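You operate a simulated robot arm through the tools that you are given. There is no shell and no other tool. Be economical: measure what you need, move in short steps, check, and stop when the job is done.

Carry out the task below with a simulated robot arm. There is one attempt and no reset: what you move stays moved.

TASK
Turn the voltage knob to 24 V.
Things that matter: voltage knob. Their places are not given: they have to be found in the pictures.

It is judged by the outcome, as a careful person would: the job done as asked, and still so three seconds after it is handed in. It fails if anything else is knocked over, pushed out of place, dropped, spilled or broken.

THE ROBOT
A 7-joint arm with a two-finger parallel gripper, fixed in place. Base frame: the origin is at the foot of the arm, x ahead of it, y to its left, z up. Lengths are in mm, angles in degrees, forces in N, time in s.
Its first joint turns from -66.0 to 66.0 degrees. Payload 2.5 kg.
Tool frame: the origin (TCP) lies between the finger pads and is the grasp point; the fingertips stand 23 mm ahead of it; z points along the fingers, y is the line along which they close. The gripper opens to 94 mm. The fingers are 38 mm wide and 10 mm thick; the gripper's body (54 by 96 mm) begins 39 mm behind the TCP.
Orientation is that of the tool frame in the base frame, as a unit quaternion [x, y, z, w]. With the fingers straight down and closing along the base's y, the tool's x points along the base's -x, its y along +y and its z along -z.

THE INTERFACE
- The arm moves only by the tool step_arm. Its argument "increments" is a list that holds one entry, the list of rows, each a list of 7 numbers: the shift along the tool's x, y, z in units of 400 mm (1.0 is 400 mm), then the turn, a rotation vector about the tool's x, y, z in units of 60 degrees (1.0 is 60 degrees), then the finger opening in cm, from 0 to 9.4. In form: [[[dx, dy, dz, rx, ry, rz, gripper], ...]]. A call has 1 to 10 rows; each row is the pose to reach, as a shift and turn from the pose commanded when the call began, along the tool's axes at that moment. A call with a number of a shift or a turn outside -1 to 1 is refused whole. A row lasts 0.2 s, in which the tool goes at most 50 mm and 8.6 degrees; a call with a longer step from one row to the next is refused whole, and so is a gripper value outside its range. A pose out of reach is approached as far as the arm can. The call stops where the force on the tool passes 40 N (or 10 N more than at its start, if that is more) or the arm is blocked; 0.2 s more then pass. The fingers move at their own pace (about 108 mm/s each) and stop on an object; they squeeze with about 41 N. The grip force told is the motor's: it shows also when the fingers shut on nothing. Time passes only in rows, and 0.2 s behind the last, so rows that repeat a pose let the fingers close. It gives the time, the measured TCP pose, the force on the tool (base axes), the opening and the grip force at its end, in the units of the frame above (readings bear some noise), and new pictures: "pictures" is both (left out), scene, wrist or none.
- Cameras (640 x 400 px; columns grow to the right, rows downward): "scene" is fixed at [120.6, -410, 538.7]; the picture's right is [0.81, -0.59, 0.00], its down [-0.37, -0.51, -0.78] and it looks along [0.46, 0.63, -0.63] (base axes); focal length 272 px, centre (320, 200). "wrist" rides on the gripper at [-39, 0, -44] in the tool frame; the picture's right is [0.00, -1.00, 0.00], its down [0.97, 0.00, -0.24] and it looks along [0.24, 0.00, 0.97] (tool axes); focal length 218 px, centre (320, 200).
- measure_at(camera, pixels): for up to 12 pixels [column, row] of the newest picture of that camera ("zoom" is the newest enlarged one), the place [x, y, z] in the base frame of the surface seen there, good to about 3 mm. No time passes.
- inspect(camera, box): a new picture of the part [left, top, right, bottom] of that camera's present view, enlarged. No time passes.
- job_done(): hands the job in; it is judged then, once.

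Work in short steps. Measure before you move; look again where a grasp or a placing could have gone wrong, and mend it. You have 60 turns and 120 pictures in all, the two below and enlarged ones among them. Open the gripper and draw the arm clear of the work before you hand the job in, unless the task says otherwise; then end with one line.

The tools are called after "Call:" as name(argument=value, ...) on one line, values as JSON. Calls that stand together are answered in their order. step_arm: Moves the arm, as the interface text tells. Its arguments: {"type":"object","properties":{"increments":{"type":"array"},"pictures":{"type":"string","enum":["both","scene","wrist","none"]}},"required":["increments"]} The other tools are called the same way: measure_at (camera, pixels) gives the place of the surface under pixels of a picture; inspect (camera, box) takes an enlarged picture of a part of a camera's view; job_done () hands the job in.

At the start:

```text
t: 0.0
position: [399.6, -170.8, 373.1]
tcp_rot: [0.0, 1.0, 0.001, 0.0]
force: [0.4, 0.4, -0.2]
finger_gap: 94.0
grip_force: 0.1
```

scene: 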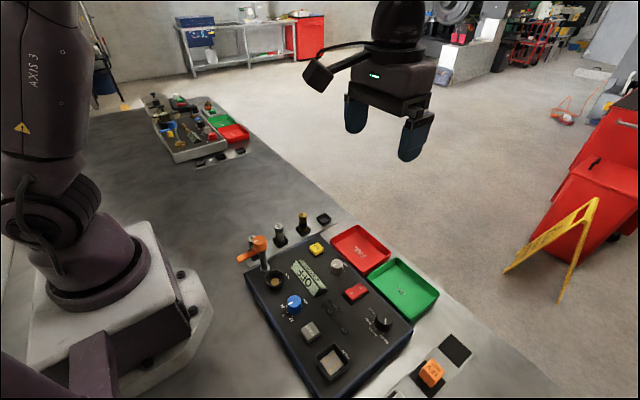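
wrist: 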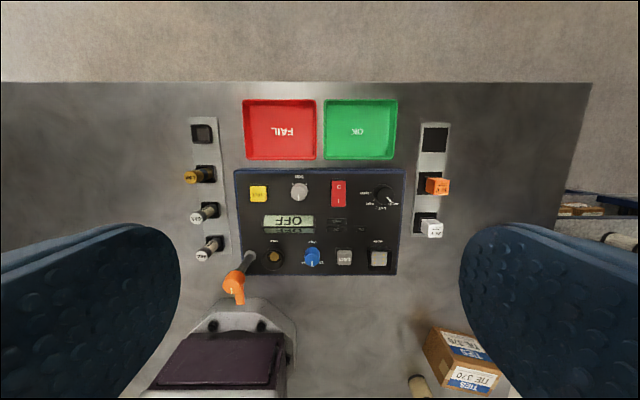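

The panel is visible with several knobs: blue (312,257), gray (299,190) and black (384,195) in the wrist view. I enlarge the panel to read labels.

Call:
inspect(camera="wrist", box=[230, 165, 410, 278])

Call:
inspect(camera="scene", box=[240, 220, 420, 400])

```text
3.54 times, centred on (320, 222) of wrist
```

zoom: 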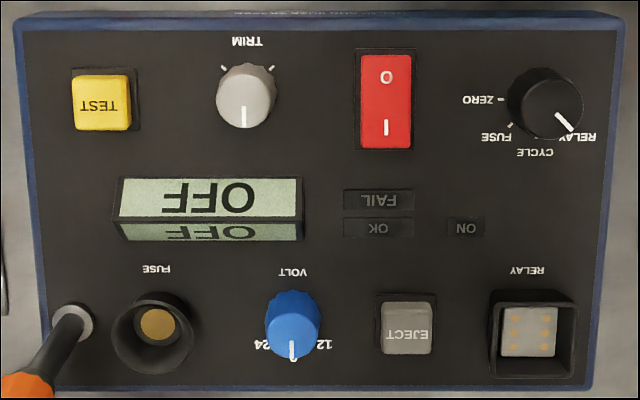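

```text
2.22 times, centred on (330, 310) of scene
```

zoom: 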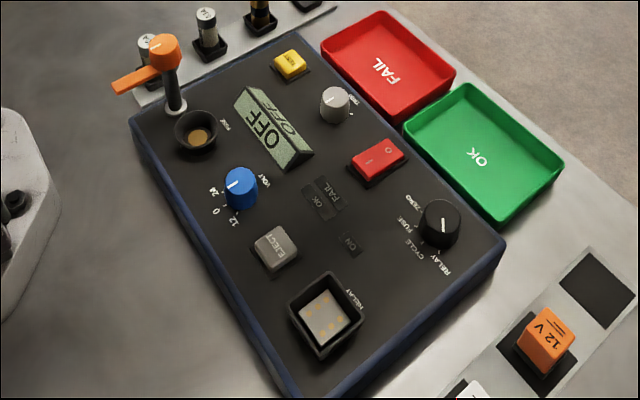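

The blue knob is VOLT and its pointer is at 0 (towards the base). The 24 mark is clockwise from there, seen from above. I measure the knob and its surroundings.

Call:
measure_at(camera="wrist", pixels=[[312, 252], [312, 256], [312, 264], [305, 263], [322, 263], [344, 257], [274, 257], [290, 222], [237, 285], [249, 257], [330, 240]])

Call:
measure_at(camera="scene", pixels=[[294, 299], [294, 304], [300, 299], [289, 301], [256, 242], [265, 268], [310, 330], [285, 318]])

```text
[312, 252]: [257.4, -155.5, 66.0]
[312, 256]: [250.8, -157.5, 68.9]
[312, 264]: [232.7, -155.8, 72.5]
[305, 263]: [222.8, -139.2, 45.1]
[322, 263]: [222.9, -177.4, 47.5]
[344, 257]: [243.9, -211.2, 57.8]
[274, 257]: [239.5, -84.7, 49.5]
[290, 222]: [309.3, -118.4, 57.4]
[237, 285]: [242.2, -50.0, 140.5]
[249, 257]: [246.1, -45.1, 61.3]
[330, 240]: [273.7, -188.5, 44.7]
```

```text
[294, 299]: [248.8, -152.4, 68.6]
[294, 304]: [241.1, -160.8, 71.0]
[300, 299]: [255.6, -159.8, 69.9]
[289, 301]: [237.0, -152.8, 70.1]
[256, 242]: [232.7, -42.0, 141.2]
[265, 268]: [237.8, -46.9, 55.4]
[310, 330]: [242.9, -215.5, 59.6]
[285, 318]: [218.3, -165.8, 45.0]
```

Knob centre is about (247,-156), top z≈71, panel z≈45. I move above it, narrowing the fingers.

Call:
step_arm(increments=[[[0.065, 0.006, 0.07, 0, 0, 0, 5.0], [0.13, 0.012, 0.14, 0, 0, 0, 5.0], [0.195, 0.018, 0.21, 0, 0, 0, 5.0], [0.26, 0.024, 0.28, 0, 0, 0, 5.0], [0.325, 0.03, 0.35, 0, 0, 0, 5.0], [0.382, 0.037, 0.41, 0, 0, 0, 5.0], [0.382, 0.037, 0.41, 0, 0, 0, 5.0]]])

```text
t: 1.6
position: [246.5, -155.5, 210.0]
tcp_rot: [-0.001, 1.0, 0.0, 0.001]
force: [-0.2, -0.7, 0.1]
finger_gap: 50.0
grip_force: 0.1
```

scene: 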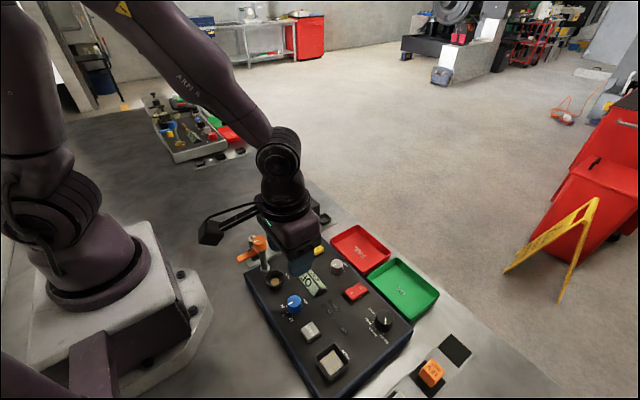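
wrist: 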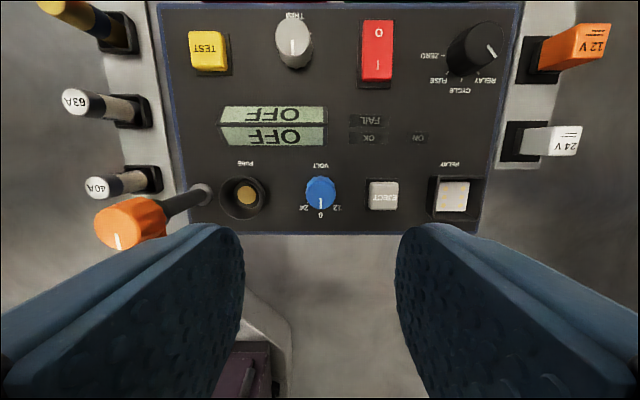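

Knob at (320,190), directly under the TCP. I zoom to read the mark angles.

Call:
inspect(camera="wrist", box=[280, 155, 360, 225])

Call:
measure_at(camera="wrist", pixels=[[320, 185], [320, 190], [320, 203], [304, 208], [337, 208], [320, 215], [308, 190], [333, 190], [320, 178], [367, 195], [268, 197], [320, 165]])

```text
5.71 times, centred on (320, 190) of wrist
```

zoom: 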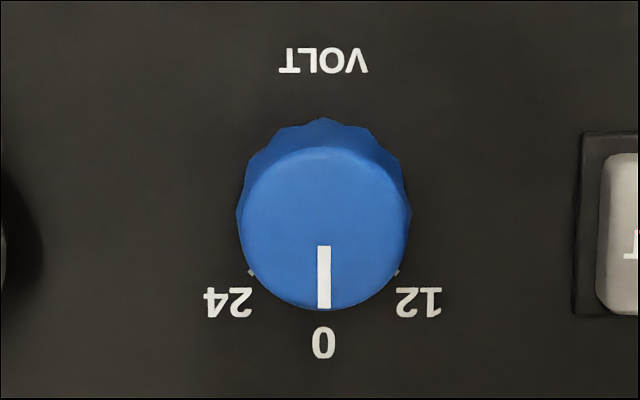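

```text
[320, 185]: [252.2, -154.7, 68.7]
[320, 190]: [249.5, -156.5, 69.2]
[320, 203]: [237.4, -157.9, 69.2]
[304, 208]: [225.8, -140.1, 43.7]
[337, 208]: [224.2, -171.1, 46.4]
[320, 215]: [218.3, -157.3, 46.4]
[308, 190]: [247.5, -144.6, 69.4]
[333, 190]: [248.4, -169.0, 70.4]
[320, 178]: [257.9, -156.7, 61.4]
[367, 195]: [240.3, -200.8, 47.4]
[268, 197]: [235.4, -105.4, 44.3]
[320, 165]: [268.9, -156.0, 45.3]
```

Marks lie at roughly 40–45° from 0. Before descending I check the clearance of the box sticking out from the wrist at scene (210,232) relative to the orange lever (257,242).

Call:
measure_at(camera="scene", pixels=[[208, 230], [205, 241], [218, 228], [240, 212], [265, 205], [290, 240], [300, 262], [258, 240], [246, 257], [268, 247], [260, 236]])

Call:
inspect(camera="scene", box=[180, 130, 360, 310])

```text
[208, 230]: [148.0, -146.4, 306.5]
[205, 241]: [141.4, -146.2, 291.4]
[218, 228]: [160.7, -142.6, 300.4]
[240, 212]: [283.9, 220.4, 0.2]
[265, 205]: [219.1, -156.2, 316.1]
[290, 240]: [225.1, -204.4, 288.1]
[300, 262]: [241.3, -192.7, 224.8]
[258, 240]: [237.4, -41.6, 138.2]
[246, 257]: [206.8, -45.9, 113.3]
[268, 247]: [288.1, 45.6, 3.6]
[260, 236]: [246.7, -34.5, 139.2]
```

```text
2.22 times, centred on (270, 220) of scene
```

zoom: 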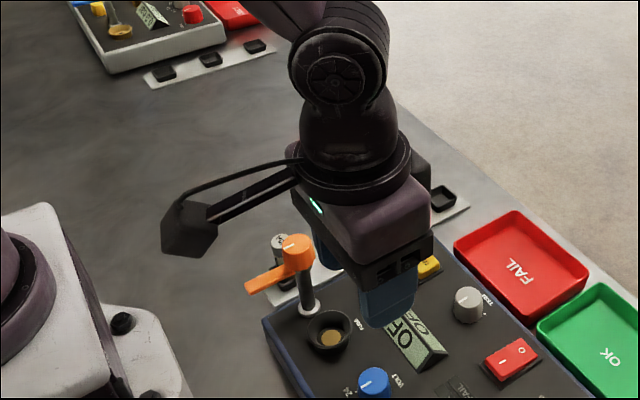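

The box will end near z≈150, so to keep it away from the lever I pre-rotate about 42° counter-clockwise (seen from above), so the turn finishes at the current orientation. Fingers narrowed to 38 mm.

Call:
step_arm(increments=[[[0.003, -0.002, 0.03, 0, 0, -0.14, 3.8], [0.005, -0.002, 0.06, 0, 0, -0.28, 3.8], [0.005, -0.002, 0.09, 0, 0, -0.42, 3.8], [0.005, -0.002, 0.12, 0, 0, -0.56, 3.8], [0.005, -0.002, 0.15, 0, 0, -0.7, 3.8], [0.005, -0.002, 0.18, 0, 0, -0.7, 3.8], [0.005, -0.002, 0.2, 0, 0, -0.7, 3.8]]])

```text
t: 3.2
position: [245.2, -156.0, 129.1]
tcp_rot: [-0.359, 0.933, 0.0, 0.0]
force: [0.7, 0.8, -0.2]
finger_gap: 37.8
grip_force: 0.1
```

scene: 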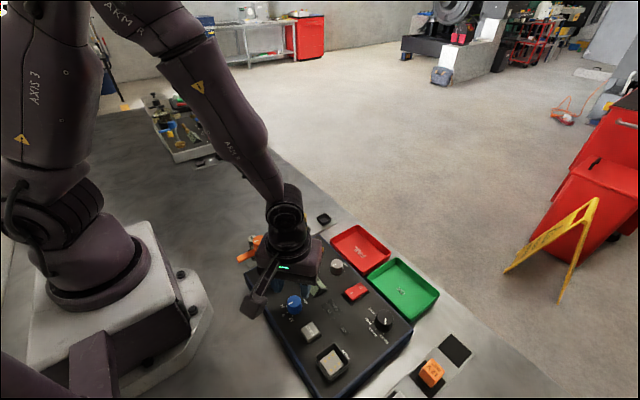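
wrist: 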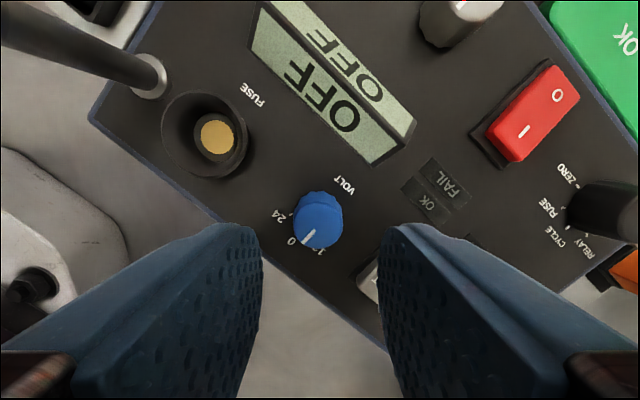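

Knob centred between fingers (col 319). I descend to TCP z≈74 and close.

Call:
step_arm(increments=[[[0, 0, 0.04, 0, 0, 0, 3.8], [0, 0, 0.08, 0, 0, 0, 3.8], [0, 0, 0.12, 0, 0, 0, 3.8], [0, 0, 0.138, 0, 0, 0, 3.8]]])

```text
t: 4.2
position: [245.2, -156.0, 74.5]
tcp_rot: [-0.358, 0.934, 0.0, 0.0]
force: [-0.6, 0.1, 0.7]
finger_gap: 38.2
grip_force: 0.1
```

scene: 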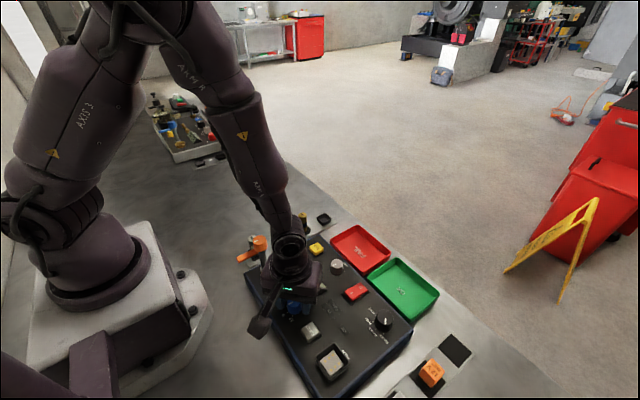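
wrist: 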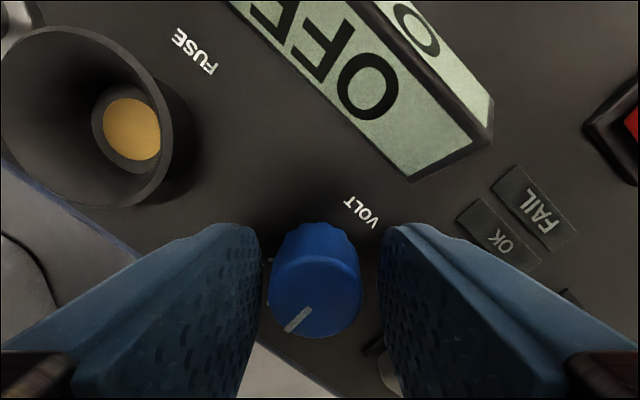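

The knob stands between the fingers. I close on it.

Call:
step_arm(increments=[[[0, 0, 0, 0, 0, 0, 2.0], [0, 0, 0, 0, 0, 0, 2.0], [0, 0, 0, 0, 0, 0, 2.0]]], pictures="wrist")

```text
t: 5.0
position: [245.0, -155.2, 73.8]
tcp_rot: [-0.359, 0.933, 0.001, -0.001]
force: [-6.7, 9.0, -0.9]
finger_gap: 26.8
grip_force: 45.0
```

wrist: 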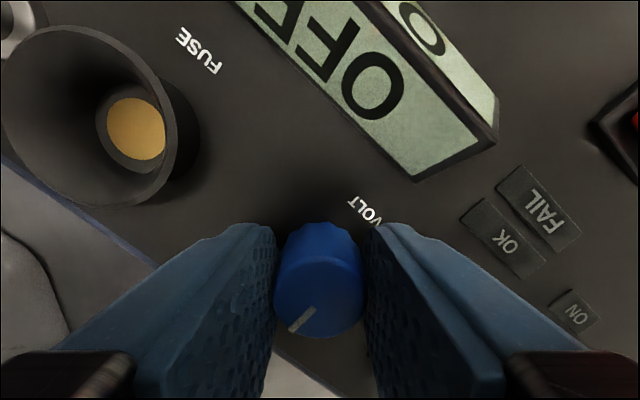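

Gripped at 26.8 mm with a small side force along the tool +y; I shift ~1 mm that way and turn 42° clockwise.

Call:
step_arm(increments=[[[0, 0.003, 0, 0, 0, 0, 2.0], [0, 0.003, 0, 0, 0, 0.1, 2.0], [0, 0.003, 0, 0, 0, 0.2, 2.0], [0, 0.003, 0, 0, 0, 0.3, 2.0], [0, 0.003, 0, 0, 0, 0.4, 2.0], [0, 0.003, 0, 0, 0, 0.5, 2.0], [0, 0.003, 0, 0, 0, 0.6, 2.0], [0, 0.003, 0, 0, 0, 0.7, 2.0], [0, 0.003, 0, 0, 0, 0.7, 2.0]]])

```text
t: 7.0
position: [245.5, -156.3, 74.5]
tcp_rot: [0.001, 1.0, 0.0, -0.001]
force: [-14.3, -7.7, -6.1]
finger_gap: 26.7
grip_force: 45.4
```

scene: 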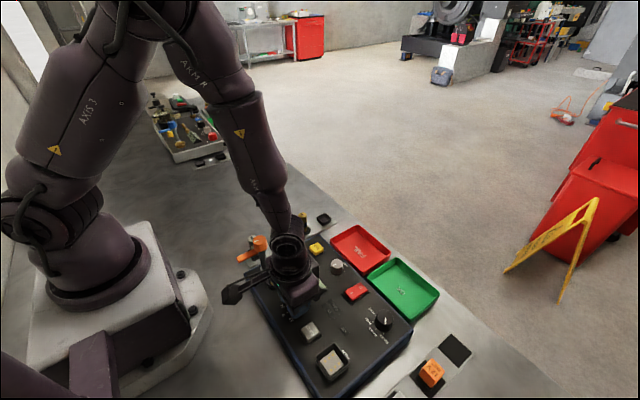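
wrist: 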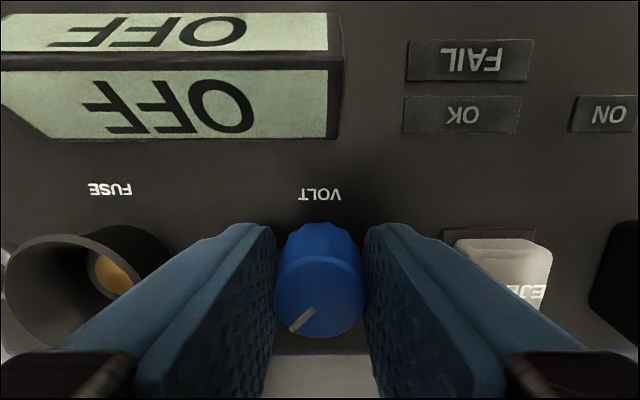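

The knob turned with the fingers. I release, rise, and compare with the marks.

Call:
step_arm(increments=[[[0, 0, 0, 0, 0, 0, 3.8], [0, 0, 0, 0, 0, 0, 3.8], [0, 0, -0.07, 0, 0, 0, 3.8], [0, 0, -0.17, 0, 0, 0, 3.8], [0, 0, -0.25, 0, 0, 0, 3.8], [0, 0, -0.25, 0, 0, 0, 3.8]]], pictures="none")

Call:
inspect(camera="wrist", box=[280, 155, 360, 225])

Call:
inspect(camera="scene", box=[264, 280, 328, 320])

```text
t: 8.4
position: [245.5, -157.0, 176.2]
tcp_rot: [0.0, 1.0, 0.0, 0.0]
force: [0.5, -0.2, 0.0]
finger_gap: 38.2
grip_force: 0.0
```

```text
5.71 times, centred on (320, 190) of wrist
```

zoom: 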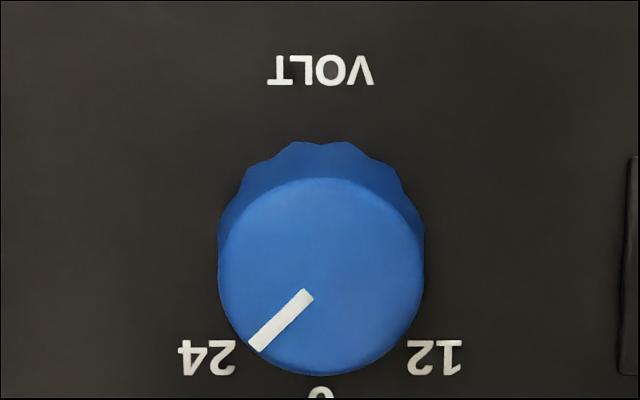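

```text
10.00 times, centred on (296, 300) of scene
```

zoom: 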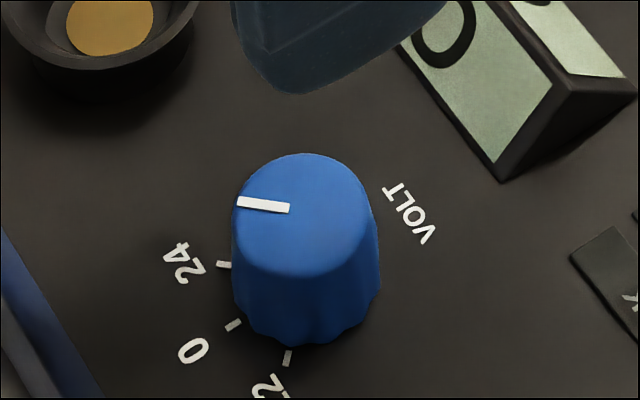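

The pointer looks parallel to the 24 tick. A closer zoom to confirm.

Call:
inspect(camera="scene", box=[284, 295, 308, 310])

Call:
inspect(camera="wrist", box=[290, 190, 350, 228])

```text
16.00 times, centred on (296, 302) of scene
```

zoom: 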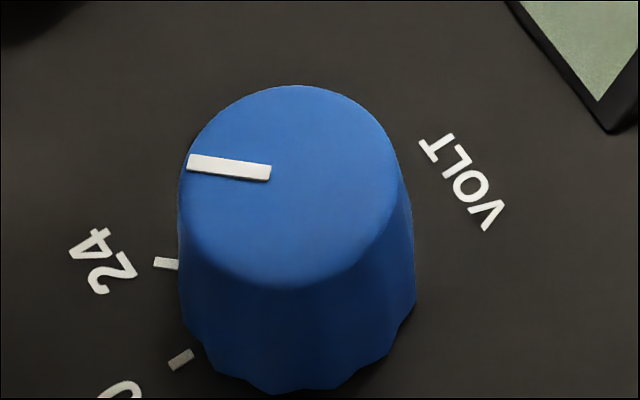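

```text
10.53 times, centred on (320, 209) of wrist
```

zoom: 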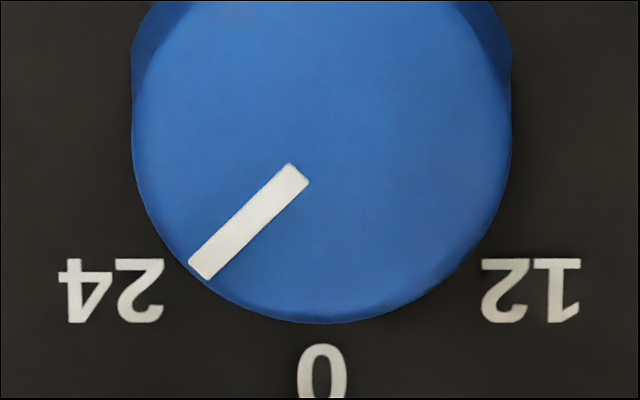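

The pointer (about 8.5° slope) and the 24 tick (about 8°) are aligned. I draw the arm further clear.

Call:
step_arm(increments=[[[0, 0, -0.1, 0, 0, 0, 3.8], [-0.05, 0, -0.2, 0, 0, 0, 3.8], [-0.12, 0, -0.3, 0, 0, 0, 6], [-0.2, 0, -0.37, 0, 0, 0, 9], [-0.2, 0, -0.37, 0, 0, 0, 9]]])

```text
t: 9.6
position: [326.2, -154.2, 322.9]
tcp_rot: [0.0, 1.0, 0.0, 0.0]
force: [0.1, -0.1, 0.0]
finger_gap: 90.0
grip_force: 0.1
```

scene: 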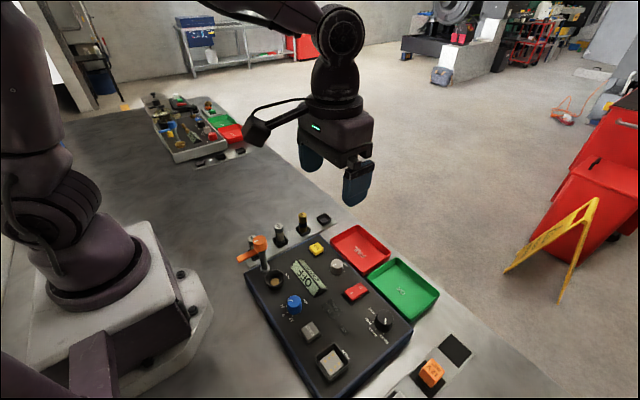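
wrist: 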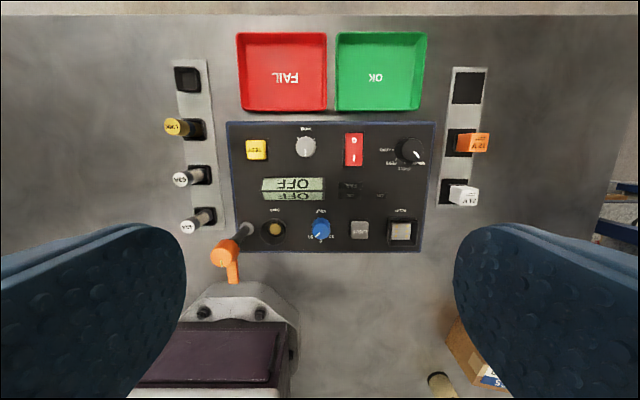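

The arm is clear, nothing else has moved and the knob still points at 24, so I hand the job in.

Call:
job_done()

```text
The job is handed in.
```

The voltage knob is turned from 0 to 24 V, its pointer lines up with the 24 mark, and the arm is open and clear of the panel.
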